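You operate a simulated robot arm through the tools that you are given. There is no shell and no other tool. Be economical: measure what you need, move in short steps, check, and stop when the job is done.

The job below is to be done with a simulated two-armed robot. You get a single attempt, and the scene is never put back.

Task
Put the brown tub on the basket row of the sorting table away on the fourth tier from the bottom of the wooden shelf. Put the bottle marked "Dish soap" from the back part of the sorting table on the jig end of the sorting table and the bottle labelled "soup" on the top of the bench belt. Any order will do. Set down upright: bottle.

The check looks at the end state, three seconds after you hand in, the way a careful person would. Anything else that was tipped, shoved, dropped, spilled or broken makes it a failure.

Robot
Two 7-joint arms with two-finger parallel grippers on one trunk, on a base that drives. Base frame: it is fixed to the floor where the robot stands at the start and does not move with it; the origin is under the middle of the robot, x ahead of it, y to its left, z up. Units: mm, degrees, N and s.
The left shoulder is at the start at [50, 161, 1098], the right one opposite. With the tool pointing down near the work surface each hand reaches from about 100 to 680 mm from the robot's upright axis, wherever it stands, measured 20 degrees to its own side. Places, roughly: fourth tier of the wooden shelf [4900, 1900, 1400]; jig end of the sorting table [800, 300, 700]; top of the bench belt (26x195 cm) [1420, -1500, 780]. Payload 3.43 kg a hand.
The TCP of each hand is the grasp point between the finger pads, 30 mm short of the fingertips. In the tool frame z runs along the fingers and y along their closing line. Largest opening 94 mm; finger width 28, thickness 10; the body of the gripper, 50 by 96 mm, starts 55 mm behind the TCP.
Orientation is told as [roll, pitch, yaw] about the base's x, y, z axes, in that order, counted from this pose: with the fingers straight down and closing along the base's y, the tool's x points along the base's -x, its y along +y and its z along -z.

Tools
- The arms move only by the tool apply_moves. It takes "left_increments", "right_increments" or both (then of equal length, played together; a hand with none holds still); each is a list of rows, each a list of 7 numbers: the shift along the base's x, y, z in units of 40 mm (1.0 is 40 mm), then the turn, a rotation vector about the base's x, y, z in units of 6 degrees (1.0 is 6 degrees), then the opening in per cent of the stroke, from 0 (shut) to 100 (fully open). In form: [[tx, ty, tz, ax, ay, az, hand], ...]. A call has 1 to 12 rows; each row shifts and turns the commanded pose from where the row before left it. A call with a number of a shift or a turn outside -1 to 1 is refused whole. Rows are played at 5 a second. More than 50 mm and 8.6 degrees between two rows, or a gripper value outside its range, and nothing of the call is played. A pose out of reach is approached as far as the arm can. The call stops where the force on the tool passes 40 N (or 10 N more than at its start, if that is more) or the arm is blocked; 0.2 s more then pass. The fingers move at their own pace (about 45 mm/s each) and stop on an object; they squeeze with about 21 N. The grip force told is the motor's: it shows also when the fingers shut on nothing. Time passes only in rows, and 0.2 s behind the last, so rows that do not move let the fingers close. It gives the time, the measured TCP pose, the force on the tool (base axes), the opening and the grip force at its end, in the units of the frame above (readings bear some noise), with the torque about the TCP (base axes, N m) and any sound that the robot's microphone picked up.
- Cameras (640 x 400 px; columns grow to the right, rows downward): "scene" is now at [113.4, -35, 1208.3]; the picture's right is [-0.44, -0.90, 0.00], its down [-0.63, 0.31, -0.71] and it looks along [0.64, -0.31, -0.70] (base axes); focal length 214 px, centre (320, 200). "left" rides on the left gripper at [76, -14, -102] in its tool frame; the picture's right is [0.18, 0.98, 0.00], its down [-0.75, 0.14, -0.64] and it looks along [-0.63, 0.12, 0.77] (tool axes); focal length 243 px, centre (320, 200). "right" rides on the right gripper at [76, 14, -102] in its tool frame; the picture's right is [-0.18, 0.98, 0.00], its down [-0.75, -0.14, -0.64] and it looks along [-0.63, -0.12, 0.77] (tool axes); focal length 243 px, centre (320, 200). There is no depth. A picture from a camera that has moved, and an enlarged one, comes with that camera's place and axes in the base frame and with its lens.
- grab_frame(camera): a new picture of that camera. The clock stands still meanwhile.
- move_column(by): slides the trunk up (or, below 0, down) by that many mm; the arms and the scene camera ride with it, the base frame stays. It gives what a move gives, with no picture.
- roll_base(legs): drives the robot by 1 to 6 legs, each [ahead, left, turn to the left] in mm, mm and degrees, along the robot's own axes; the way and the turn of a leg run together, so that a leg with both is an arc; at most 1500 mm and 180 degrees a leg. The arms and the cameras ride along, it lands a little off, and it stops where it bumps. It gives what a move gives.
- pan_tilt(pan, tilt): turns the head with the scene camera to pan (to the left, within 80 degrees either way) and tilt (down, from -29 to 69), counted from straight ahead of the robot. It gives what a move gives.
- enlarge(camera, box): a new picture of the part [left, top, right, bottom] of that camera's present view, enlarged. The clock stands still meanwhile.
- finish_job(): hands the job in; it is judged then, once.

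Go step by step. Nothing tells you exact positions but the pictures and the camera data: compare them with the known pose of the tool, close in by small moves and look again before you grip or let go. The budget is 165 turns and 118 pictures, counting those below and the enlarged ones. Unless the task says otherwise, let go and move clear before handing in, and close with one line.

The tools are called after "Emit:" by a JSON object that holds its "method" and its "body". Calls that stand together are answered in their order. apply_moves: Moves the arms, as the interface text tells. Its arguments: {"type":"object","properties":{"left_increments":{"type":"array","items":{"type":"array","items":{"type":"number"}}},"right_increments":{"type":"array","items":{"type":"array","items":{"type":"number"}}}},"required":[]} The other tools are called the same way: move_column (by) slides the trunk up or down; roll_base (legs) drives the base; pan_tilt (pan, tilt) turns the head that bears the scene camera; grab_frame (camera) takes a picture; enlarge (camera, box) takes an enlarged picture of a part of a camera's view; finish_job () hands the job in.

At the start:

```text
time: 0.0
left_position: [407.4, 39.9, 1034.8]
left_tcp_rot: [0.0, 0.1, 0.2]
left_contact_force: [-0.2, 1.5, 0.0]
left_ft_torque: [0.0, 0.02, 0.01]
left_grip_width: 94.0
left_grasp_force: 0.2
right_position: [339.7, -230.2, 1034.4]
right_tcp_rot: [0.0, 0.0, 0.1]
right_contact_force: [-0.7, -0.5, -0.4]
right_ft_torque: [-0.01, 0.02, -0.01]
right_grip_width: 94.0
right_grasp_force: 0.1
trunk travel left (down, up): [-125.0, 142.0]
robot x, y, heading: [1.8, -0.2, 0.1]
head pan, tilt: [-25.8, 44.6]
```

scene: 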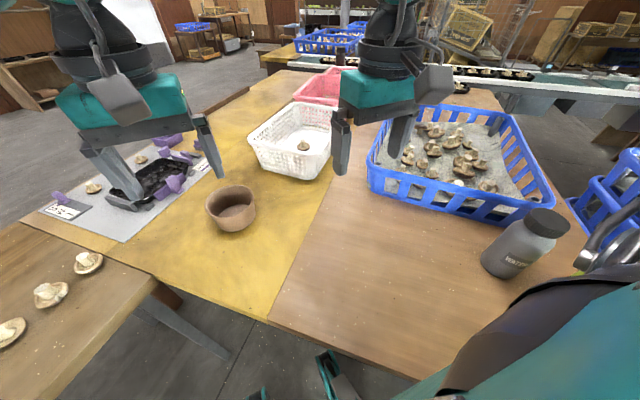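
right: 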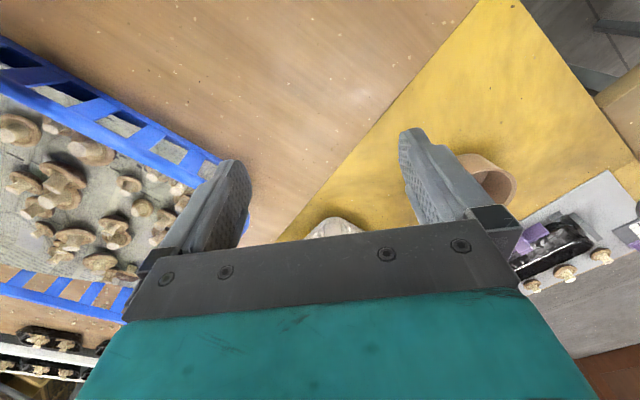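
left: 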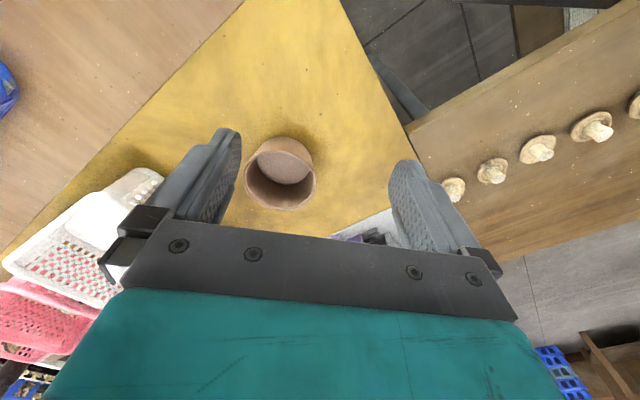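

I see a brown tub near the middle of the yellow area and one bottle at the right; I need to read the label and find the other bottle. I'll enlarge and look around.

Emit:
{"method": "enlarge", "body": {"camera": "scene", "box": [440, 180, 640, 305]}}

Emit:
{"method": "pan_tilt", "body": {"pan": -10, "tilt": 20}}

Emit:
{"method": "grab_frame", "body": {"camera": "scene"}}

```text
3.20 times, centred on (540, 242) of scene
camera zoom: at [113.4, -35.0, 1208.3], right [-0.44, -0.9, 0.0], down [-0.63, 0.31, -0.71], along [0.64, -0.31, -0.7], focal length 686 px, centre (-384, 64)
```

zoom: 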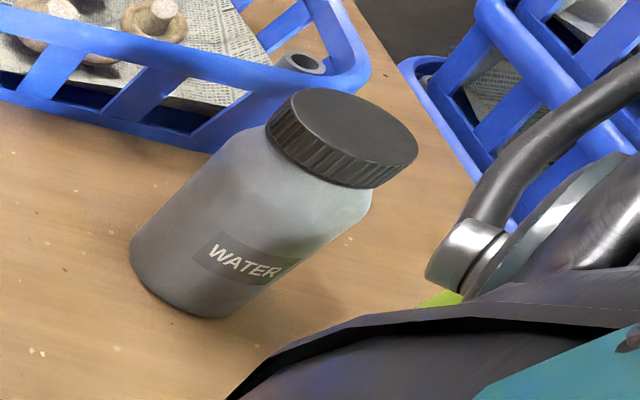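

```text
time: 0.9
left_position: [408.3, 40.0, 1035.5]
left_tcp_rot: [0.0, 0.0, 0.1]
left_contact_force: [-0.4, -0.4, -0.1]
left_ft_torque: [-0.01, 0.02, 0.03]
left_grip_width: 94.2
left_grasp_force: 0.0
right_position: [338.8, -230.3, 1033.0]
right_tcp_rot: [0.0, 0.0, -0.1]
right_contact_force: [0.4, -0.9, -0.3]
right_ft_torque: [0.0, 0.0, -0.03]
right_grip_width: 94.1
right_grasp_force: 0.0
trunk travel left (down, up): [-125.0, 142.0]
robot x, y, heading: [1.3, -1.3, -0.1]
head pan, tilt: [-10.0, 20.0]
```

```text
113 pictures are left
camera scene: at [131.6, -15.7, 1246.3], right [-0.17, -0.98, 0.0], down [-0.34, 0.06, -0.94], along [0.93, -0.16, -0.34], focal length 214 px, centre (320, 200)
```

scene: 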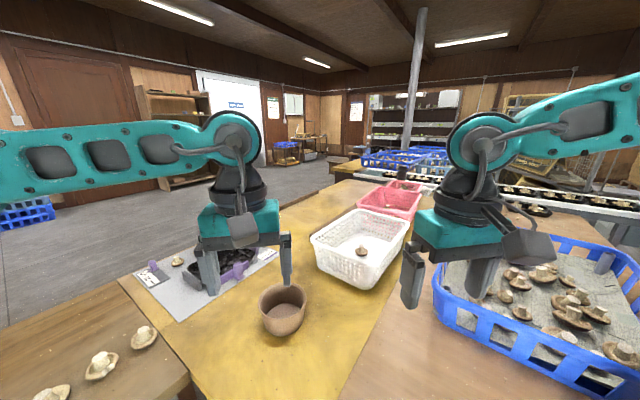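

The bottle at the right is "WATER", a distractor. I'll look right for the others; there's a green sliver below the right arm.

Emit:
{"method": "pan_tilt", "body": {"pan": -65, "tilt": 35}}

Emit:
{"method": "grab_frame", "body": {"camera": "scene"}}

Emit:
{"method": "pan_tilt", "body": {"pan": 60, "tilt": 30}}

Emit:
{"method": "grab_frame", "body": {"camera": "scene"}}

```text
time: 2.1
left_position: [407.7, 39.0, 1035.5]
left_tcp_rot: [0.0, -0.1, 0.1]
left_contact_force: [0.9, 0.1, -0.6]
left_ft_torque: [0.0, -0.01, 0.02]
left_grip_width: 94.1
left_grasp_force: 0.1
right_position: [339.4, -231.0, 1033.8]
right_tcp_rot: [0.1, 0.0, 0.0]
right_contact_force: [0.0, 0.3, 1.6]
right_ft_torque: [0.0, 0.02, -0.01]
right_grip_width: 94.1
right_grasp_force: 0.1
trunk travel left (down, up): [-125.0, 142.0]
robot x, y, heading: [-1.0, -2.6, 0.1]
head pan, tilt: [-65.0, 35.0]
```

```text
112 pictures are left
camera scene: at [77.2, -79.3, 1222.5], right [-0.91, -0.42, 0.0], down [-0.24, 0.52, -0.82], along [0.35, -0.74, -0.57], focal length 214 px, centre (320, 200)
```

scene: 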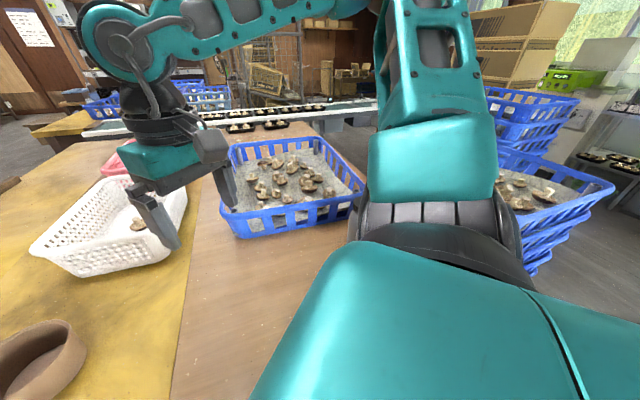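

```text
time: 4.2
left_position: [408.0, 40.4, 1036.5]
left_tcp_rot: [0.1, 0.0, 0.1]
left_contact_force: [0.0, -0.3, -0.6]
left_ft_torque: [-0.03, -0.01, 0.01]
left_grip_width: 94.1
left_grasp_force: 0.0
right_position: [338.9, -229.6, 1034.5]
right_tcp_rot: [0.0, 0.0, -0.1]
right_contact_force: [0.0, 0.3, 0.8]
right_ft_torque: [-0.05, 0.0, -0.01]
right_grip_width: 94.0
right_grasp_force: 0.0
trunk travel left (down, up): [-125.0, 142.0]
robot x, y, heading: [2.0, 0.4, -0.0]
head pan, tilt: [60.0, 30.0]
```

```text
111 pictures are left
camera scene: at [85.2, 78.8, 1230.3], right [0.87, -0.5, 0.0], down [-0.25, -0.43, -0.87], along [0.43, 0.75, -0.5], focal length 214 px, centre (320, 200)
```

scene: 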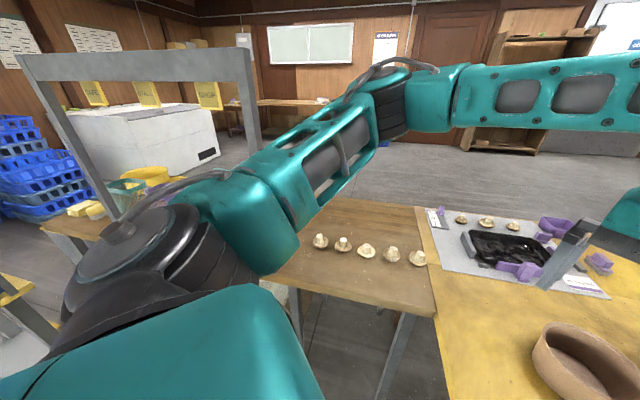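

No other bottles visible yet; I'll look around the right side, where the arm hides the table.

Emit:
{"method": "pan_tilt", "body": {"pan": -40, "tilt": 60}}

Emit:
{"method": "grab_frame", "body": {"camera": "scene"}}

Emit:
{"method": "pan_tilt", "body": {"pan": -35, "tilt": 22}}

Emit:
{"method": "grab_frame", "body": {"camera": "scene"}}

```text
time: 5.9
left_position: [408.0, 39.6, 1036.0]
left_tcp_rot: [0.1, 0.0, 0.1]
left_contact_force: [-0.4, 0.6, 0.6]
left_ft_torque: [-0.05, 0.02, 0.0]
left_grip_width: 93.8
left_grasp_force: 0.1
right_position: [338.1, -230.3, 1033.1]
right_tcp_rot: [0.1, 0.0, 0.1]
right_contact_force: [0.4, -0.8, -0.4]
right_ft_torque: [0.01, -0.04, -0.02]
right_grip_width: 94.1
right_grasp_force: 0.1
trunk travel left (down, up): [-125.0, 142.0]
robot x, y, heading: [-1.4, 0.9, -0.1]
head pan, tilt: [-40.0, 60.0]
```

```text
110 pictures are left
camera scene: at [91.0, -42.3, 1188.2], right [-0.64, -0.77, 0.0], down [-0.66, 0.56, -0.5], along [0.38, -0.32, -0.87], focal length 214 px, centre (320, 200)
```

scene: 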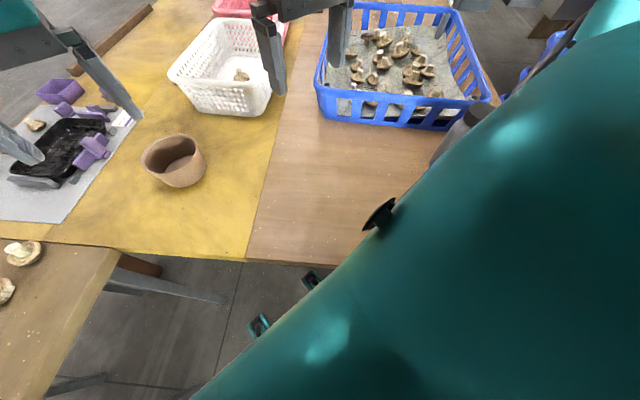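

```text
time: 7.0
left_position: [407.8, 41.0, 1035.0]
left_tcp_rot: [0.0, 0.0, 0.0]
left_contact_force: [-0.6, -0.1, -0.1]
left_ft_torque: [0.03, 0.0, 0.0]
left_grip_width: 93.9
left_grasp_force: 0.0
right_position: [340.7, -230.3, 1033.5]
right_tcp_rot: [0.0, 0.0, 0.0]
right_contact_force: [-0.2, 0.0, 0.1]
right_ft_torque: [0.01, 0.02, -0.04]
right_grip_width: 93.8
right_grasp_force: 0.0
trunk travel left (down, up): [-125.0, 142.0]
robot x, y, heading: [0.5, 1.2, -0.3]
head pan, tilt: [-35.0, 22.0]
```

```text
109 pictures are left
camera scene: at [115.9, -52.8, 1243.0], right [-0.57, -0.82, 0.0], down [-0.31, 0.22, -0.93], along [0.76, -0.53, -0.38], focal length 214 px, centre (320, 200)
```

scene: 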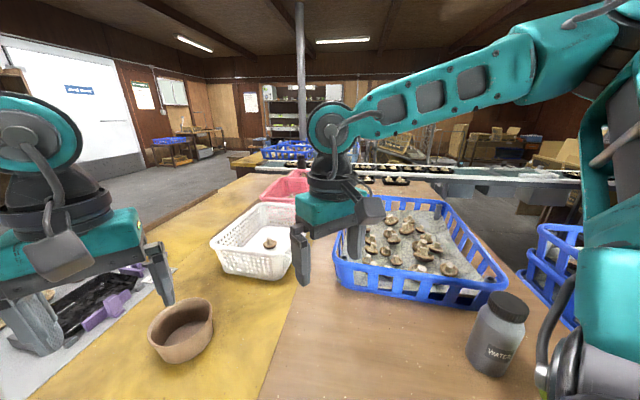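

I'll back up a bit and look again past the right arm.

Emit:
{"method": "roll_base", "body": {"legs": [[-300, 0, 0], [0, 0, -35]]}}

Emit:
{"method": "pan_tilt", "body": {"pan": -15, "tilt": 30}}

Emit:
{"method": "grab_frame", "body": {"camera": "scene"}}

```text
time: 10.7
left_position: [61.1, -202.1, 1035.2]
left_tcp_rot: [0.0, 0.0, -35.1]
left_contact_force: [-0.4, -0.3, -0.2]
left_ft_torque: [-0.01, -0.02, -0.03]
left_grip_width: 93.8
left_grasp_force: 0.1
right_position: [-150.7, -382.9, 1032.5]
right_tcp_rot: [0.0, -0.1, -35.2]
right_contact_force: [-0.3, -0.4, -0.4]
right_ft_torque: [0.0, -0.01, 0.01]
right_grip_width: 94.0
right_grasp_force: 0.2
trunk travel left (down, up): [-125.0, 142.0]
robot x, y, heading: [-293.2, 3.5, -35.3]
head pan, tilt: [-35.0, 22.0]
```

```text
time: 11.5
left_position: [61.4, -201.7, 1036.0]
left_tcp_rot: [0.0, 0.0, -35.2]
left_contact_force: [-0.4, 0.1, 0.7]
left_ft_torque: [-0.01, 0.02, 0.02]
left_grip_width: 93.9
left_grasp_force: 0.1
right_position: [-151.3, -383.3, 1033.4]
right_tcp_rot: [0.0, 0.0, -35.2]
right_contact_force: [-0.1, -0.5, 0.3]
right_ft_torque: [0.04, 0.04, -0.02]
right_grip_width: 94.0
right_grasp_force: 0.2
trunk travel left (down, up): [-125.0, 142.0]
robot x, y, heading: [-293.8, -2.1, -35.2]
head pan, tilt: [-15.0, 30.0]
```

```text
108 pictures are left
camera scene: at [-204.6, -91.8, 1230.3], right [-0.77, -0.64, 0.0], down [-0.32, 0.38, -0.87], along [0.55, -0.67, -0.5], focal length 214 px, centre (320, 200)
```

scene: 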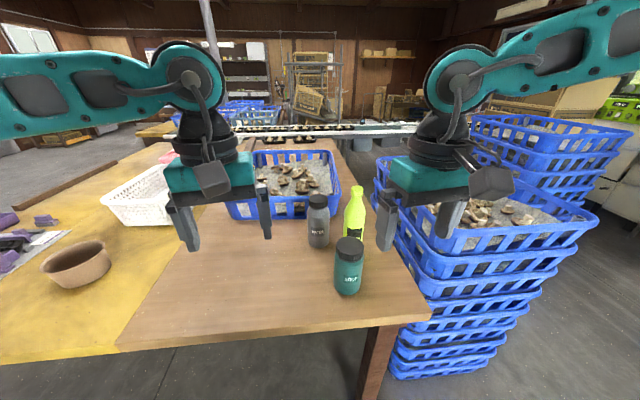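

Emit:
{"method": "enlarge", "body": {"camera": "scene", "box": [270, 170, 430, 310]}}

Emit:
{"method": "enlarge", "body": {"camera": "scene", "box": [0, 200, 200, 325]}}

```text
2.86 times, centred on (350, 240) of scene
camera zoom: at [-204.6, -91.8, 1230.3], right [-0.77, -0.64, 0.0], down [-0.32, 0.38, -0.87], along [0.55, -0.67, -0.5], focal length 613 px, centre (234, 86)
```

zoom: 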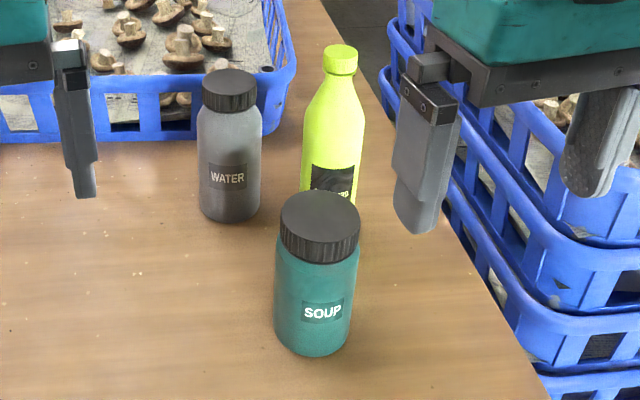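

```text
3.20 times, centred on (100, 262) of scene
camera zoom: at [-204.6, -91.8, 1230.3], right [-0.77, -0.64, 0.0], down [-0.32, 0.38, -0.87], along [0.55, -0.67, -0.5], focal length 686 px, centre (1024, 0)
```

zoom: 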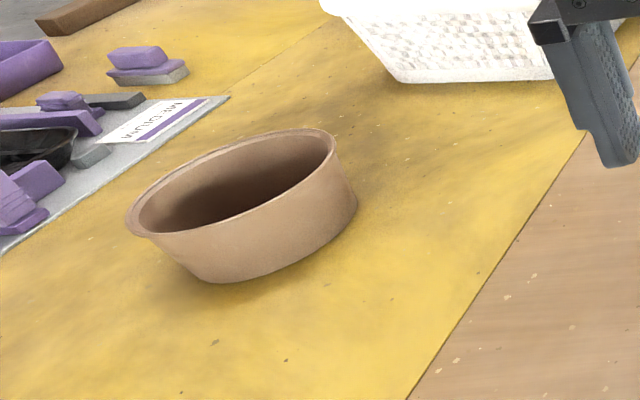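

The teal jar is SOUP (≈[-10,-453]); the lime bottle's label is half hidden. Raise the trunk to see it.

Emit:
{"method": "move_column", "body": {"by": 140}}

Emit:
{"method": "enlarge", "body": {"camera": "scene", "box": [270, 190, 430, 330]}}

```text
time: 13.2
left_position: [61.2, -202.9, 1176.1]
left_tcp_rot: [-0.1, 0.1, -35.1]
left_contact_force: [-0.4, -0.2, 0.4]
left_ft_torque: [0.0, 0.03, -0.02]
left_grip_width: 93.8
left_grasp_force: 0.0
right_position: [-150.3, -383.2, 1173.4]
right_tcp_rot: [0.0, 0.0, -35.3]
right_contact_force: [0.1, 0.1, 0.2]
right_ft_torque: [0.03, -0.03, 0.0]
right_grip_width: 93.9
right_grasp_force: 0.0
trunk travel left (down, up): [-265.0, 2.0]
robot x, y, heading: [-298.2, -0.6, -35.4]
head pan, tilt: [-15.0, 30.0]
```

```text
2.86 times, centred on (350, 260) of scene
camera zoom: at [-204.4, -91.9, 1370.2], right [-0.77, -0.64, 0.0], down [-0.32, 0.38, -0.87], along [0.55, -0.67, -0.5], focal length 613 px, centre (234, 29)
```

zoom: 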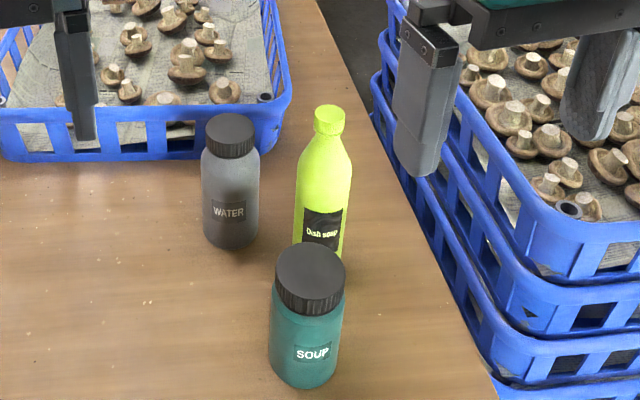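

Confirmed: lime = Dish soap (top ≈[50,-570,966]), teal = SOUP (top ≈[-7,-455,858]). I'll bring the right hand over SOUP and look.

Emit:
{"method": "apply_moves", "body": {"right_increments": [[0.9, -0.45, 0, 0, 0, 0, 100], [0.9, -0.45, 0, 0, 0, 0, 100], [0.9, -0.45, 0, 0, 0, 0, 100], [0.87, -0.45, 0, 0, 0, 0, 100], [0, 0, -1, 0, 0, 0, 100], [0, 0, -1, 0, 0, 0, 100], [0, 0, -1, 0, 0, 0, 100]]}}

Emit:
{"method": "grab_frame", "body": {"camera": "right"}}

Emit:
{"method": "grab_frame", "body": {"camera": "scene"}}

```text
time: 14.8
left_position: [61.0, -202.7, 1175.4]
left_tcp_rot: [0.0, 0.0, -35.1]
left_contact_force: [-0.1, 0.6, 0.7]
left_ft_torque: [0.0, 0.02, 0.02]
left_grip_width: 93.8
left_grasp_force: 0.0
right_position: [-8.6, -456.6, 1054.6]
right_tcp_rot: [0.0, 0.0, -35.3]
right_contact_force: [0.5, -0.8, 0.4]
right_ft_torque: [-0.06, 0.04, 0.02]
right_grip_width: 93.9
right_grasp_force: 0.2
trunk travel left (down, up): [-265.0, 2.0]
robot x, y, heading: [-294.9, 1.9, -35.3]
head pan, tilt: [-15.0, 30.0]
```

```text
104 pictures are left
camera right: at [-62.3, -400.1, 1156.2], right [0.72, 0.7, 0.0], down [0.53, -0.55, 0.64], along [0.45, -0.46, -0.77], focal length 243 px, centre (320, 200)
```

right: 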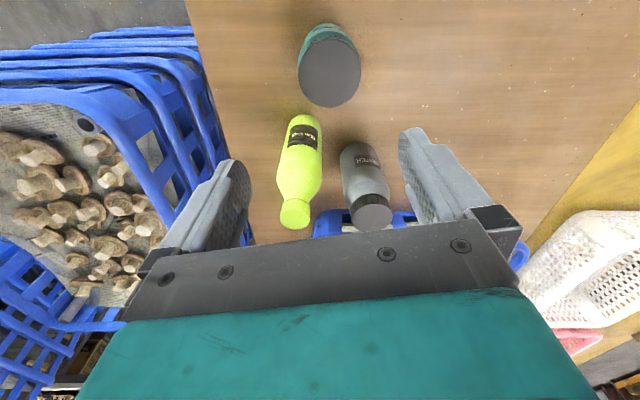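

```text
103 pictures are left
camera scene: at [-204.4, -92.1, 1370.3], right [-0.77, -0.64, 0.0], down [-0.32, 0.38, -0.87], along [0.55, -0.67, -0.5], focal length 214 px, centre (320, 200)
```

scene: 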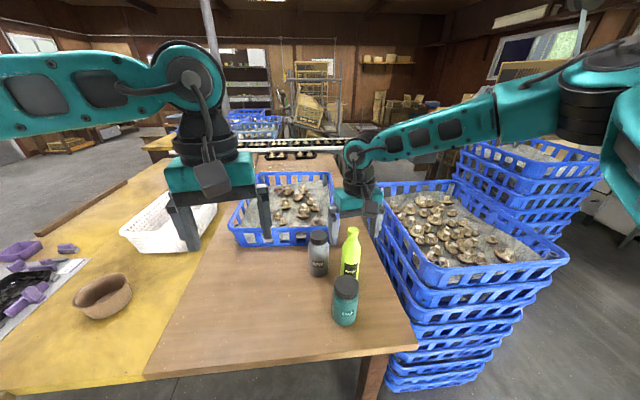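

The right hand is almost over SOUP; the jar is about 11 mm to image right. I'll correct, descend halfway and recheck.

Emit:
{"method": "apply_moves", "body": {"right_increments": [[0.1, 0.3, -1, 0, 0, 0, 100], [0, 0, -1, 0, 0, 0, 100], [0, 0, -1, 0, 0, 0, 100]]}}

Emit:
{"method": "grab_frame", "body": {"camera": "right"}}

```text
time: 15.6
left_position: [61.7, -203.2, 1175.8]
left_tcp_rot: [0.1, 0.0, -35.1]
left_contact_force: [-0.4, -0.1, -0.2]
left_ft_torque: [-0.02, -0.02, -0.03]
left_grip_width: 93.7
left_grasp_force: 0.0
right_position: [-42.9, -447.5, 957.6]
right_tcp_rot: [0.1, -0.2, -35.3]
right_contact_force: [-1.1, -1.1, -0.3]
right_ft_torque: [0.02, 0.0, -0.02]
right_grip_width: 94.2
right_grasp_force: 0.0
right hand out of reach, approached as far as the arm can: row 1, 2, 3
trunk travel left (down, up): [-265.0, 2.0]
robot x, y, heading: [-297.5, 1.9, -35.1]
head pan, tilt: [-15.0, 30.0]
```

```text
102 pictures are left
camera right: at [-96.6, -392.0, 1060.0], right [0.72, 0.7, 0.0], down [0.53, -0.55, 0.64], along [0.45, -0.46, -0.77], focal length 243 px, centre (320, 200)
```

right: 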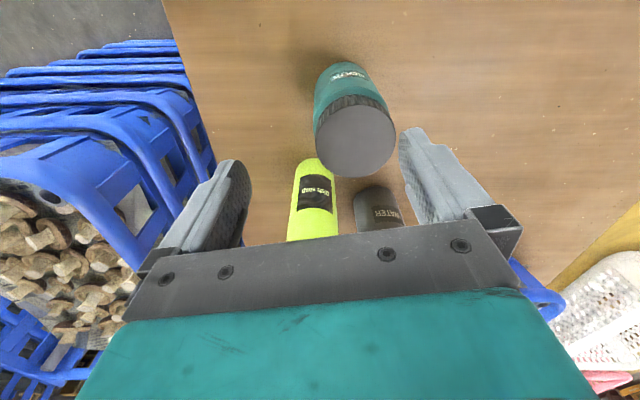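

Out of reach with the trunk raised; I'll lift the hand, then lower the trunk.

Emit:
{"method": "apply_moves", "body": {"right_increments": [[0, 0, 1, 0, 0, 0, 100], [0, 0, 1, 0, 0, 0, 100], [0, 0, 1, 0, 0, 0, 100], [0, 0, 1, 0, 0, 0, 100]]}}

Emit:
{"method": "move_column", "body": {"by": -140}}

Emit:
{"method": "grab_frame", "body": {"camera": "right"}}

```text
time: 16.6
left_position: [61.9, -201.0, 1174.9]
left_tcp_rot: [-0.1, 0.0, -35.1]
left_contact_force: [-0.5, 0.7, 0.0]
left_ft_torque: [-0.01, -0.01, 0.0]
left_grip_width: 94.1
left_grasp_force: 0.1
right_position: [-42.2, -447.4, 1119.8]
right_tcp_rot: [0.1, 0.0, -35.2]
right_contact_force: [-1.5, 0.3, -0.1]
right_ft_torque: [0.01, 0.01, -0.01]
right_grip_width: 94.0
right_grasp_force: 0.0
trunk travel left (down, up): [-265.0, 2.0]
robot x, y, heading: [-294.1, 1.6, -35.1]
head pan, tilt: [-15.0, 30.0]
```

```text
time: 18.2
left_position: [61.0, -202.7, 1036.9]
left_tcp_rot: [-0.1, 0.0, -35.2]
left_contact_force: [-0.2, 0.3, -0.1]
left_ft_torque: [0.01, 0.01, 0.05]
left_grip_width: 94.1
left_grasp_force: 0.1
right_position: [-42.4, -448.1, 979.6]
right_tcp_rot: [0.0, 0.0, -35.1]
right_contact_force: [0.4, -0.2, 0.1]
right_ft_torque: [0.03, -0.04, -0.01]
right_grip_width: 93.9
right_grasp_force: 0.1
trunk travel left (down, up): [-125.0, 142.0]
robot x, y, heading: [-292.6, 2.7, -35.4]
head pan, tilt: [-15.0, 30.0]
```

```text
101 pictures are left
camera right: at [-96.1, -392.6, 1080.9], right [0.72, 0.7, 0.0], down [0.53, -0.55, 0.64], along [0.45, -0.46, -0.77], focal length 243 px, centre (320, 200)
```

right: 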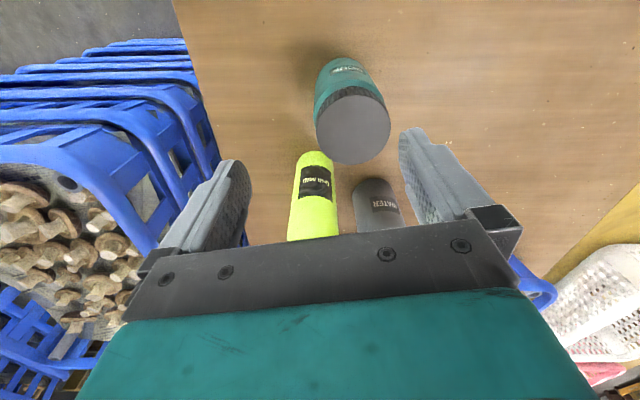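

SOUP cap is at about [-5,-440]. Centre above it and descend to 905, then look.

Emit:
{"method": "apply_moves", "body": {"right_increments": [[0.92, 0.2, 0, 0, 0, 0, 100], [0, 0, -0.95, 0, 0, 0, 100], [0, 0, -0.9, 0, 0, 0, 100]]}}

Emit:
{"method": "grab_frame", "body": {"camera": "right"}}

```text
time: 19.1
left_position: [59.9, -203.2, 1036.2]
left_tcp_rot: [0.0, 0.0, -35.1]
left_contact_force: [-0.9, 0.5, 0.2]
left_ft_torque: [-0.01, 0.02, -0.02]
left_grip_width: 93.9
left_grasp_force: 0.0
right_position: [-4.8, -438.2, 903.5]
right_tcp_rot: [0.0, 0.0, -35.3]
right_contact_force: [-0.5, 0.6, -0.2]
right_ft_torque: [0.0, 0.01, 0.03]
right_grip_width: 93.7
right_grasp_force: 0.0
trunk travel left (down, up): [-125.0, 142.0]
robot x, y, heading: [-295.2, -1.5, -35.3]
head pan, tilt: [-15.0, 30.0]
```

```text
100 pictures are left
camera right: at [-58.6, -382.6, 1006.6], right [0.72, 0.7, 0.0], down [0.53, -0.55, 0.64], along [0.45, -0.46, -0.77], focal length 243 px, centre (320, 200)
```

right: 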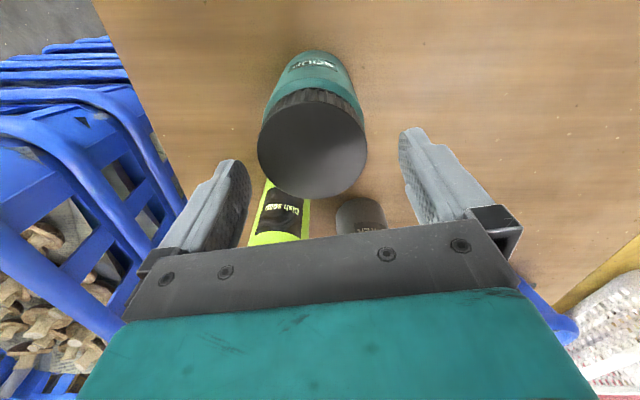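

SOUP is 5 mm to image left; correct and descend to 815, then close.

Emit:
{"method": "apply_moves", "body": {"right_increments": [[-0.09, -0.09, -0.5, 0, 0, 0, 100], [0, 0, -0.6, 0, 0, 0, 100], [0, 0, -0.6, 0, 0, 0, 100], [0, 0, -0.5, 0, 0, 0, 100]]}}

Emit:
{"method": "grab_frame", "body": {"camera": "right"}}

```text
time: 20.1
left_position: [60.5, -203.1, 1035.1]
left_tcp_rot: [0.0, -0.1, -35.0]
left_contact_force: [0.3, -0.3, 0.0]
left_ft_torque: [-0.03, 0.0, 0.03]
left_grip_width: 94.2
left_grasp_force: 0.2
right_position: [-33.8, -446.9, 829.8]
right_tcp_rot: [0.0, 0.0, -35.2]
right_contact_force: [0.8, 1.0, 0.6]
right_ft_torque: [0.0, 0.03, 0.0]
right_grip_width: 94.2
right_grasp_force: 0.0
right hand out of reach, approached as far as the arm can: row 2, 3, 4
trunk travel left (down, up): [-125.0, 142.0]
robot x, y, heading: [-295.4, -1.7, -35.1]
head pan, tilt: [-15.0, 30.0]
```

```text
99 pictures are left
camera right: at [-87.4, -391.7, 933.0], right [0.72, 0.7, 0.0], down [0.53, -0.55, 0.64], along [0.45, -0.46, -0.77], focal length 243 px, centre (320, 200)
```

right: 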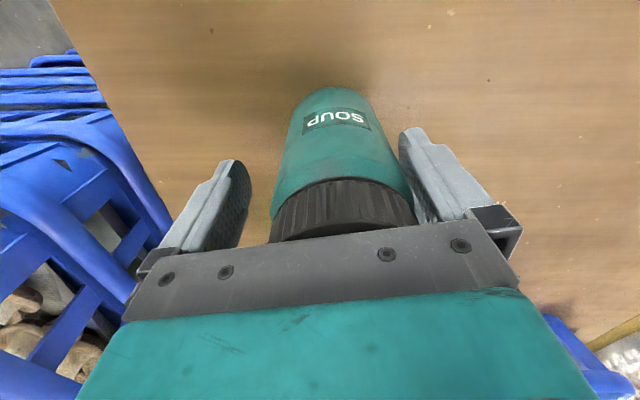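

The hand is again at reach limit (jar untouched). I'll lift, drive 130 mm forward, and retry with a better reach.

Emit:
{"method": "apply_moves", "body": {"right_increments": [[0, 0, 1, 0, 0, 0, 100], [0, 0, 1, 0, 0, 0, 100], [0, 0, 1, 0, 0, 0, 100], [0, 0, 1, 0, 0, 0, 100], [0, 0, 1, 0, 0, 0, 100], [0, 0, 1, 0, 0, 0, 100], [-0.8, 0.6, 0, 0, 0, 0, 100], [-0.8, 0.6, 0, 0, 0, 0, 100], [-0.8, 0.6, 0, 0, 0, 0, 100]]}}

Emit:
{"method": "roll_base", "body": {"legs": [[140, 0, 0]]}}

Emit:
{"method": "grab_frame", "body": {"camera": "scene"}}

Emit:
{"method": "grab_frame", "body": {"camera": "right"}}

```text
time: 22.1
left_position: [60.9, -202.7, 1035.7]
left_tcp_rot: [0.0, -0.1, -35.2]
left_contact_force: [0.0, 0.9, 0.1]
left_ft_torque: [-0.03, -0.01, 0.01]
left_grip_width: 94.1
left_grasp_force: 0.0
right_position: [-127.3, -373.6, 1069.8]
right_tcp_rot: [0.1, 0.0, -35.3]
right_contact_force: [-0.7, -0.1, 0.7]
right_ft_torque: [0.01, -0.03, 0.02]
right_grip_width: 94.0
right_grasp_force: 0.1
trunk travel left (down, up): [-125.0, 142.0]
robot x, y, heading: [-295.5, -0.3, -35.4]
head pan, tilt: [-15.0, 30.0]
```

```text
time: 23.4
left_position: [176.1, -282.2, 1035.6]
left_tcp_rot: [0.0, 0.0, -35.0]
left_contact_force: [0.2, 0.7, -0.8]
left_ft_torque: [0.01, 0.01, 0.04]
left_grip_width: 93.8
left_grasp_force: 0.1
right_position: [-11.4, -454.3, 1069.6]
right_tcp_rot: [0.0, -0.1, -35.1]
right_contact_force: [0.3, 0.4, 0.0]
right_ft_torque: [0.06, 0.02, 0.0]
right_grip_width: 93.9
right_grasp_force: 0.0
trunk travel left (down, up): [-125.0, 142.0]
robot x, y, heading: [-182.5, -78.7, -35.2]
head pan, tilt: [-15.0, 30.0]
```

```text
98 pictures are left
camera scene: at [-89.8, -172.3, 1230.2], right [-0.77, -0.64, 0.0], down [-0.32, 0.38, -0.87], along [0.56, -0.66, -0.5], focal length 214 px, centre (320, 200)
```

scene: 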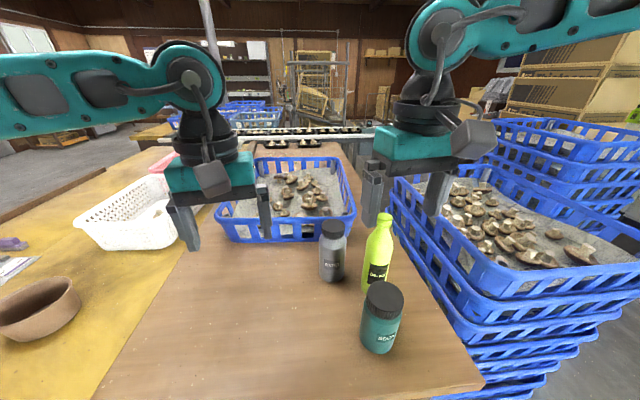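

```text
97 pictures are left
camera right: at [-65.5, -398.7, 1172.3], right [0.72, 0.7, 0.0], down [0.54, -0.55, 0.64], along [0.45, -0.46, -0.77], focal length 243 px, centre (320, 200)
```

right: 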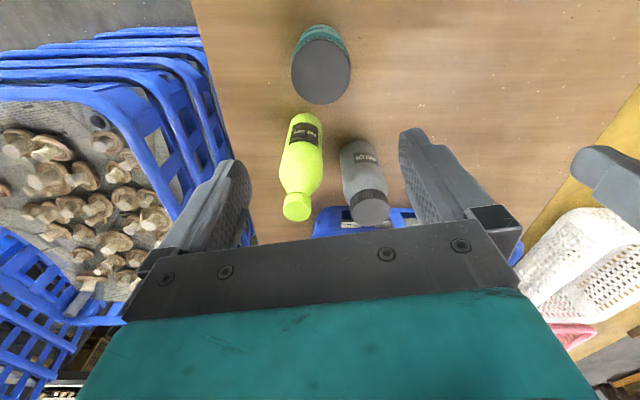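

Now the jar is nearly centred below. Small correction and descend to ~900, then check.

Emit:
{"method": "apply_moves", "body": {"right_increments": [[-0.1, 0.1, -0.8, 0, 0, 0, 100], [0, 0, -0.9, 0, 0, 0, 100], [0, 0, -0.9, 0, 0, 0, 100], [0, 0, -0.9, 0, 0, 0, 100], [0, 0, -0.8, 0, 0, 0, 100]]}}

Emit:
{"method": "grab_frame", "body": {"camera": "right"}}

```text
time: 24.6
left_position: [175.7, -282.4, 1036.3]
left_tcp_rot: [-0.1, 0.0, -35.0]
left_contact_force: [0.4, -0.9, 0.0]
left_ft_torque: [-0.01, 0.02, 0.03]
left_grip_width: 93.8
left_grasp_force: 0.0
right_position: [-15.3, -450.6, 897.4]
right_tcp_rot: [0.1, -0.1, -35.1]
right_contact_force: [-0.1, -0.2, 0.2]
right_ft_torque: [-0.01, 0.0, 0.02]
right_grip_width: 94.0
right_grasp_force: 0.0
trunk travel left (down, up): [-125.0, 142.0]
robot x, y, heading: [-181.5, -84.5, -35.0]
head pan, tilt: [-15.0, 30.0]
```

```text
96 pictures are left
camera right: at [-68.9, -395.6, 999.6], right [0.72, 0.7, 0.0], down [0.53, -0.55, 0.64], along [0.45, -0.46, -0.77], focal length 243 px, centre (320, 200)
```

right: 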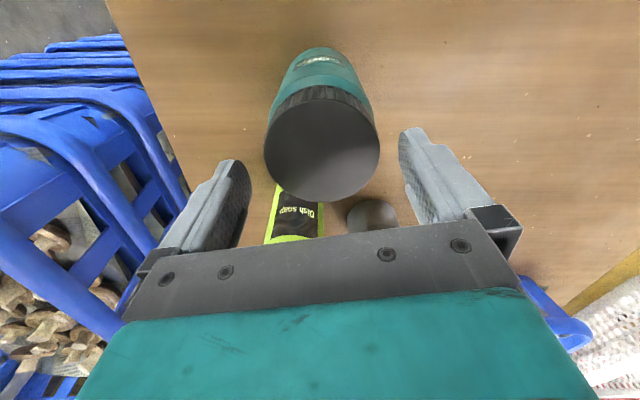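

Well centred. Descend to ~815 and close.

Emit:
{"method": "apply_moves", "body": {"right_increments": [[-0.06, 0.08, -0.5, 0, 0, 0, 100], [0, 0, -0.55, 0, 0, 0, 100], [0, 0, -0.5, 0, 0, 0, 100], [0, 0, -0.45, 0, 0, 0, 100]]}}

Emit:
{"method": "grab_frame", "body": {"camera": "right"}}

```text
time: 25.6
left_position: [175.2, -281.6, 1036.2]
left_tcp_rot: [0.0, 0.1, -35.0]
left_contact_force: [-0.4, 0.1, 0.0]
left_ft_torque: [0.02, 0.03, -0.01]
left_grip_width: 94.1
left_grasp_force: 0.2
right_position: [-15.8, -447.0, 824.6]
right_tcp_rot: [-0.1, -0.4, -35.1]
right_contact_force: [-5.0, -0.3, 15.9]
right_ft_torque: [0.05, 0.03, 0.05]
right_grip_width: 94.0
right_grasp_force: 0.0
trunk travel left (down, up): [-125.0, 142.0]
robot x, y, heading: [-177.5, -77.1, -35.1]
head pan, tilt: [-15.0, 30.0]
stopped in row 4 (right hand): the force on the tool passed its limit (the readings are from after the stop); the commanded pose is now the measured one
```

```text
95 pictures are left
camera right: at [-70.6, -391.8, 926.5], right [0.72, 0.7, 0.0], down [0.53, -0.55, 0.65], along [0.45, -0.46, -0.76], focal length 243 px, centre (320, 200)
```

right: 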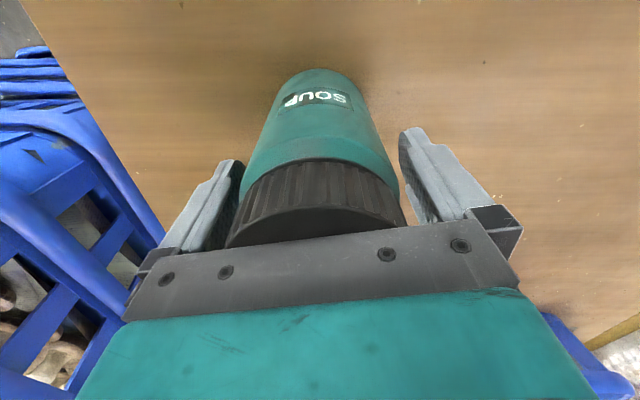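

The palm touched the cap; raise 8 mm and close on the jar.

Emit:
{"method": "apply_moves", "body": {"right_increments": [[0, 0, 0.2, 0, 0, 0, 100], [0, 0, 0, 0, 0, 0, 0], [0, 0, 0, 0, 0, 0, 0], [0, 0, 0, 0, 0, 0, 0], [0, 0, 0, 0, 0, 0, 0]]}}

```text
time: 26.8
left_position: [176.2, -282.7, 1034.0]
left_tcp_rot: [0.0, 0.0, -35.0]
left_contact_force: [-0.4, 1.2, -0.5]
left_ft_torque: [0.0, 0.02, -0.01]
left_grip_width: 94.1
left_grasp_force: 0.1
right_position: [-16.1, -447.2, 831.1]
right_tcp_rot: [-0.1, -0.2, -35.1]
right_contact_force: [-0.5, 0.7, 0.0]
right_ft_torque: [0.01, -0.02, 0.0]
right_grip_width: 74.3
right_grasp_force: 21.2
trunk travel left (down, up): [-125.0, 142.0]
robot x, y, heading: [-179.6, -82.3, -35.5]
head pan, tilt: [-15.0, 30.0]
```

Soup gripped (74 mm). Lift it and check, then turn the robot so the left arm faces the dish soap.

Emit:
{"method": "apply_moves", "body": {"right_increments": [[0, 0, 0.5, 0, 0, 0, 0], [0, 0, 1, 0, 0, 0, 0], [0, 0, 1, 0, 0, 0, 0], [0, 0, 1, 0, 0, 0, 0], [0, 0, 1, 0, 0, 0, 0], [0, 0, 1, 0, 0, 0, 0]]}}

Emit:
{"method": "roll_base", "body": {"legs": [[0, 0, -52]]}}

Emit:
{"method": "pan_tilt", "body": {"pan": 10, "tilt": 45}}

Emit:
{"method": "grab_frame", "body": {"camera": "scene"}}

Emit:
{"method": "grab_frame", "body": {"camera": "left"}}

```text
time: 28.2
left_position: [175.3, -282.3, 1036.2]
left_tcp_rot: [-0.1, 0.0, -35.0]
left_contact_force: [-0.6, 0.0, 0.7]
left_ft_torque: [0.0, 0.03, 0.0]
left_grip_width: 94.0
left_grasp_force: 0.1
right_position: [-18.0, -446.9, 1051.8]
right_tcp_rot: [0.0, -0.3, -35.1]
right_contact_force: [-1.7, -0.5, -1.4]
right_ft_torque: [0.03, -0.02, 0.0]
right_grip_width: 64.8
right_grasp_force: 20.8
trunk travel left (down, up): [-125.0, 142.0]
robot x, y, heading: [-178.7, -81.6, -35.3]
head pan, tilt: [-15.0, 30.0]
```

```text
time: 30.9
left_position: [-113.1, -485.2, 1036.6]
left_tcp_rot: [0.0, 0.1, -86.0]
left_contact_force: [-0.2, -0.1, 0.5]
left_ft_torque: [-0.03, 0.01, 0.01]
left_grip_width: 93.9
left_grasp_force: 0.1
right_position: [-362.8, -438.7, 1051.4]
right_tcp_rot: [0.0, -0.3, -86.1]
right_contact_force: [-0.9, -1.2, -2.9]
right_ft_torque: [0.0, -0.01, -0.03]
right_grip_width: 64.5
right_grasp_force: 20.8
trunk travel left (down, up): [-125.0, 142.0]
robot x, y, heading: [-183.9, -82.5, -86.3]
head pan, tilt: [-15.0, 30.0]
```

```text
time: 31.8
left_position: [-114.3, -485.6, 1035.3]
left_tcp_rot: [0.0, 0.0, -86.1]
left_contact_force: [0.3, -0.8, 0.2]
left_ft_torque: [-0.03, 0.02, 0.04]
left_grip_width: 94.3
left_grasp_force: 0.1
right_position: [-363.2, -438.1, 1051.2]
right_tcp_rot: [0.0, -0.3, -86.0]
right_contact_force: [0.3, 0.5, -2.7]
right_ft_torque: [-0.02, -0.05, 0.01]
right_grip_width: 64.2
right_grasp_force: 21.5
trunk travel left (down, up): [-125.0, 142.0]
robot x, y, heading: [-179.9, -79.4, -86.3]
head pan, tilt: [10.0, 45.0]
```

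```text
94 pictures are left
camera scene: at [-159.0, -198.6, 1207.7], right [-0.97, -0.24, 0.0], down [-0.17, 0.69, -0.71], along [0.17, -0.69, -0.71], focal length 214 px, centre (320, 200)
```

scene: 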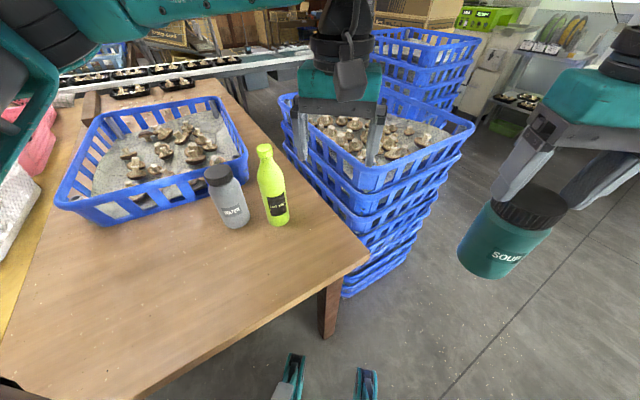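

```text
93 pictures are left
camera left: at [-132.5, -409.2, 1137.2], right [0.97, 0.25, 0.0], down [0.19, -0.74, 0.64], along [0.16, -0.62, -0.77], focal length 243 px, centre (320, 200)
```

left: 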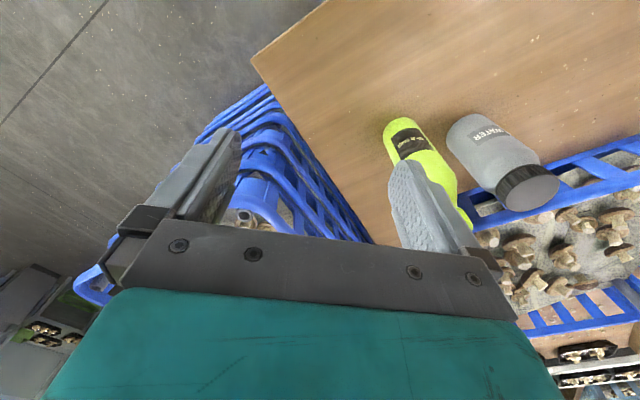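

Soup hangs from the cap, held. Dish soap ≈[63,-573], water at [184,-528]. I'll tilt the left hand 60° toward horizontal in front of the lime bottle, and look.

Emit:
{"method": "apply_moves", "body": {"left_increments": [[0.42, 0.16, -0.2, -0.998, -0.07, 0, 100], [0.42, 0.16, -0.2, -0.998, -0.07, 0, 100], [0.42, 0.16, -0.2, -0.998, -0.07, 0, 100], [0.42, 0.16, -0.2, -0.998, -0.07, 0, 100], [0.42, 0.16, -0.2, -0.998, -0.07, 0, 100], [0.42, 0.16, -0.2, -0.998, -0.07, 0, 100], [0.42, 0.16, -0.2, -0.998, -0.07, 0, 100], [0.42, 0.16, -0.2, -0.998, -0.07, 0, 100], [0.42, 0.16, -0.2, -0.998, -0.07, 0, 100], [0.42, 0.16, -0.2, -0.998, -0.07, 0, 100]]}}

Emit:
{"method": "grab_frame", "body": {"camera": "left"}}

Emit:
{"method": "grab_frame", "body": {"camera": "scene"}}

```text
time: 34.0
left_position: [40.5, -496.2, 954.0]
left_tcp_rot: [0.1, -60.1, -86.1]
left_contact_force: [-0.8, 0.2, -0.3]
left_ft_torque: [0.0, 0.02, 0.03]
left_grip_width: 93.8
left_grasp_force: 0.0
left hand out of reach, approached as far as the arm can: row 7, 8, 9, 10
right_position: [-363.3, -437.9, 1052.4]
right_tcp_rot: [-0.2, -0.4, -86.1]
right_contact_force: [-0.6, 0.8, -2.3]
right_ft_torque: [0.0, -0.01, 0.02]
right_grip_width: 64.7
right_grasp_force: 20.7
trunk travel left (down, up): [-125.0, 142.0]
robot x, y, heading: [-179.4, -77.2, -86.2]
head pan, tilt: [10.0, 45.0]
```

```text
92 pictures are left
camera left: at [18.6, -370.8, 938.4], right [0.97, 0.16, -0.16], down [0.13, 0.19, 0.97], along [0.19, -0.97, 0.16], focal length 243 px, centre (320, 200)
```

left: 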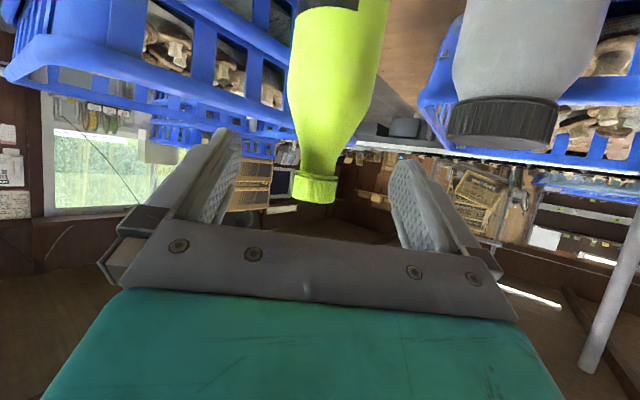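

```text
91 pictures are left
camera scene: at [-158.7, -198.5, 1207.7], right [-0.97, -0.24, 0.0], down [-0.17, 0.69, -0.71], along [0.17, -0.69, -0.71], focal length 214 px, centre (320, 200)
```

scene: 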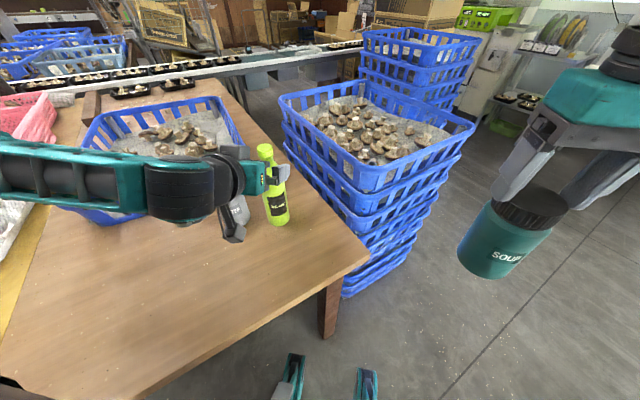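

The bottle axis is about x=54; shoulder at z≈890, top 965. Descend to ~815 in front of it, centred, straddling from the front.

Emit:
{"method": "apply_moves", "body": {"left_increments": [[0.35, 0.1, -0.7, 0, 0, 0, 100], [0, 0, -0.7, 0, 0, 0, 100], [0, 0, -0.7, 0, 0, 0, 100], [0, 0, -0.7, 0, 0, 0, 100], [0, 0, -0.67, 0, 0, 0, 100]]}}

Emit:
{"method": "grab_frame", "body": {"camera": "left"}}

Emit:
{"method": "enlarge", "body": {"camera": "scene", "box": [140, 120, 340, 245]}}

```text
time: 35.2
left_position: [45.6, -496.8, 945.8]
left_tcp_rot: [0.1, -60.0, -86.1]
left_contact_force: [-0.3, -0.6, -0.7]
left_ft_torque: [0.0, 0.01, -0.03]
left_grip_width: 93.8
left_grasp_force: 0.0
left hand out of reach, approached as far as the arm can: row 1, 2, 3, 4, 5
right_position: [-363.8, -437.6, 1051.1]
right_tcp_rot: [0.0, -0.2, -86.1]
right_contact_force: [0.3, 0.4, -2.9]
right_ft_torque: [-0.02, -0.01, -0.04]
right_grip_width: 64.5
right_grasp_force: 20.9
trunk travel left (down, up): [-125.0, 142.0]
robot x, y, heading: [-181.0, -78.0, -86.4]
head pan, tilt: [10.0, 45.0]
```

```text
90 pictures are left
camera left: at [23.3, -370.1, 929.2], right [0.97, 0.16, -0.16], down [0.13, 0.19, 0.97], along [0.19, -0.97, 0.16], focal length 243 px, centre (320, 200)
```

left: 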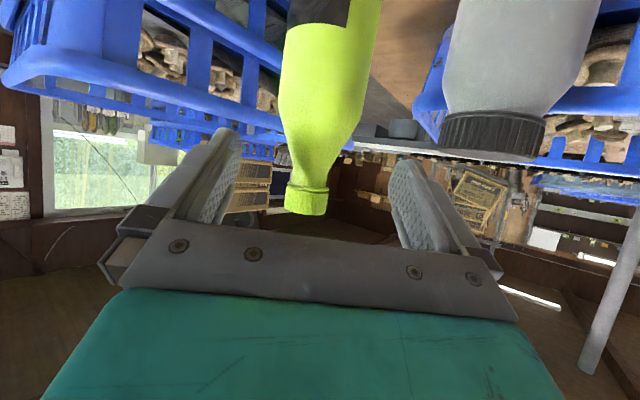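

```text
3.20 times, centred on (240, 182) of scene
camera zoom: at [-158.9, -198.6, 1207.6], right [-0.97, -0.24, 0.0], down [-0.17, 0.69, -0.71], along [0.17, -0.69, -0.71], focal length 686 px, centre (576, 256)
```

zoom: 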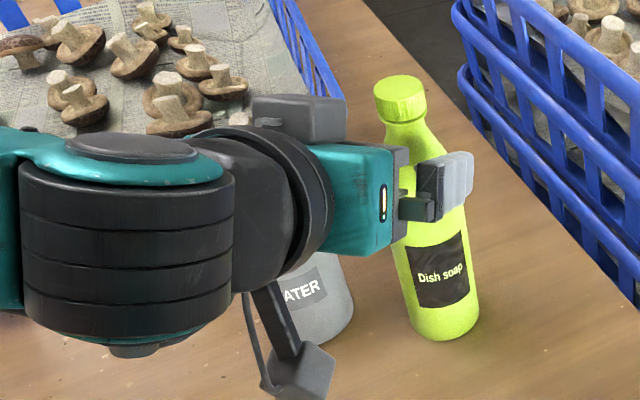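

The arm can't go lower in that tilt. I'll go back to tool-down and take the bottle by its cap from above instead.

Emit:
{"method": "apply_moves", "body": {"left_increments": [[-0.2, 0.3, 0.6, 0.998, 0.07, 0, 100], [-0.2, 0.3, 0.6, 0.998, 0.07, 0, 100], [-0.1, 0, 0.4, 0.998, 0.07, 0, 100], [0, 0, 0.4, 0.998, 0.07, 0, 100], [0, 0, 0.4, 0.998, 0.07, 0, 100], [0, 0, 0.4, 0.998, 0.07, 0, 100], [0, 0, 0.3, 0.998, 0.07, 0, 100], [0, 0, 0, 0.998, 0.07, 0, 100], [0, 0, 0, 0.998, 0.07, 0, 100], [0, 0, 0, 0.998, 0.07, 0, 100]]}}

Emit:
{"method": "grab_frame", "body": {"camera": "left"}}

```text
time: 37.4
left_position: [22.5, -477.5, 1068.0]
left_tcp_rot: [-0.1, 0.1, -86.1]
left_contact_force: [-0.2, 0.6, 0.4]
left_ft_torque: [-0.01, 0.01, 0.01]
left_grip_width: 94.2
left_grasp_force: 0.1
left hand out of reach, approached as far as the arm can: row 1
right_position: [-363.7, -437.4, 1050.6]
right_tcp_rot: [0.1, -0.3, -86.0]
right_contact_force: [-0.2, 0.3, -2.4]
right_ft_torque: [-0.03, 0.02, -0.02]
right_grip_width: 64.7
right_grasp_force: 20.6
trunk travel left (down, up): [-125.0, 142.0]
robot x, y, heading: [-180.0, -84.3, -86.5]
head pan, tilt: [10.0, 45.0]
```

```text
88 pictures are left
camera left: at [4.4, -403.0, 1169.1], right [0.97, 0.25, 0.0], down [0.19, -0.74, 0.64], along [0.16, -0.62, -0.77], focal length 243 px, centre (320, 200)
```

left: 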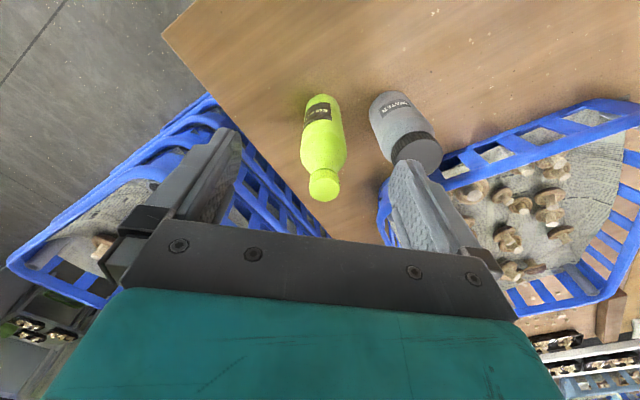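

Cap ≈[46,-547]. Move above it and check.

Emit:
{"method": "apply_moves", "body": {"left_increments": [[0.3, -0.9, 0, 0, 0, 0, 60], [0.28, -0.85, -0.6, 0, 0, 0, 60], [0, 0, -0.4, 0, 0, 0, 60]]}}

Emit:
{"method": "grab_frame", "body": {"camera": "left"}}

```text
time: 38.2
left_position: [46.9, -549.4, 1026.1]
left_tcp_rot: [0.0, -0.1, -86.1]
left_contact_force: [0.7, -0.4, -0.2]
left_ft_torque: [0.0, 0.0, 0.02]
left_grip_width: 56.3
left_grasp_force: 0.2
right_position: [-363.1, -437.6, 1052.1]
right_tcp_rot: [0.0, -0.2, -86.1]
right_contact_force: [-0.1, 0.2, -2.7]
right_ft_torque: [0.02, 0.01, 0.04]
right_grip_width: 64.4
right_grasp_force: 21.2
trunk travel left (down, up): [-125.0, 142.0]
robot x, y, heading: [-180.5, -79.4, -86.1]
head pan, tilt: [10.0, 45.0]
```

```text
87 pictures are left
camera left: at [28.8, -473.8, 1128.6], right [0.97, 0.25, 0.0], down [0.19, -0.74, 0.64], along [0.16, -0.62, -0.77], focal length 243 px, centre (320, 200)
```

left: 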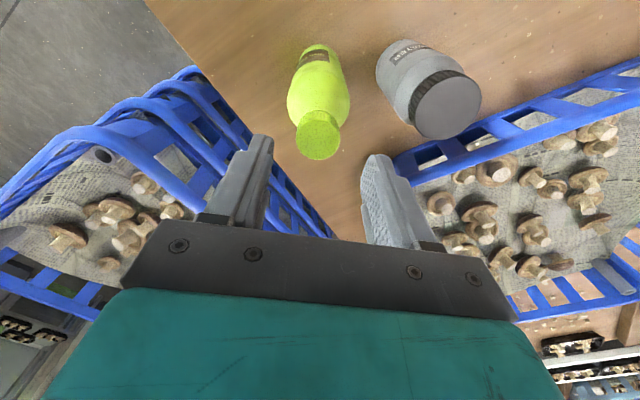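

Well aligned. Descend so the fingertips just bracket the cap, then close.

Emit:
{"method": "apply_moves", "body": {"left_increments": [[-0.03, 0, -0.6, 0, 0, 0, 60], [0, 0, -0.6, 0, 0, 0, 60], [0, 0, -0.5, 0, 0, 0, 60]]}}

Emit:
{"method": "grab_frame", "body": {"camera": "left"}}

Emit:
{"method": "enlarge", "body": {"camera": "scene", "box": [180, 100, 340, 240]}}

```text
time: 39.0
left_position: [45.9, -548.3, 960.8]
left_tcp_rot: [0.0, 0.0, -86.1]
left_contact_force: [-0.1, 0.2, -0.7]
left_ft_torque: [0.0, 0.01, -0.01]
left_grip_width: 56.4
left_grasp_force: 0.0
right_position: [-363.1, -439.0, 1052.7]
right_tcp_rot: [0.0, -0.3, -86.1]
right_contact_force: [-1.1, 0.0, -2.4]
right_ft_torque: [0.0, -0.03, -0.01]
right_grip_width: 64.7
right_grasp_force: 21.3
trunk travel left (down, up): [-125.0, 142.0]
robot x, y, heading: [-181.1, -76.7, -86.2]
head pan, tilt: [10.0, 45.0]
```

```text
86 pictures are left
camera left: at [27.6, -472.5, 1061.9], right [0.97, 0.25, 0.0], down [0.19, -0.74, 0.64], along [0.16, -0.62, -0.77], focal length 243 px, centre (320, 200)
```

left: 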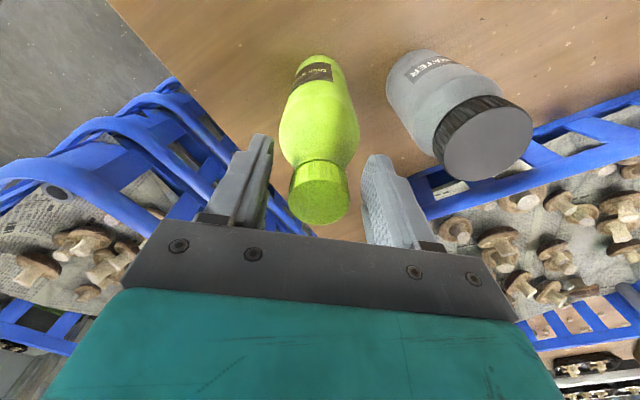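

```text
2.86 times, centred on (260, 170) of scene
camera zoom: at [-158.9, -198.7, 1207.7], right [-0.97, -0.24, 0.0], down [-0.17, 0.69, -0.71], along [0.17, -0.69, -0.71], focal length 613 px, centre (491, 286)
```

zoom: 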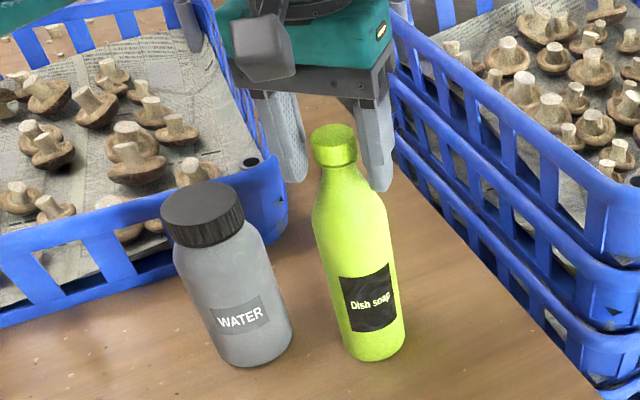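

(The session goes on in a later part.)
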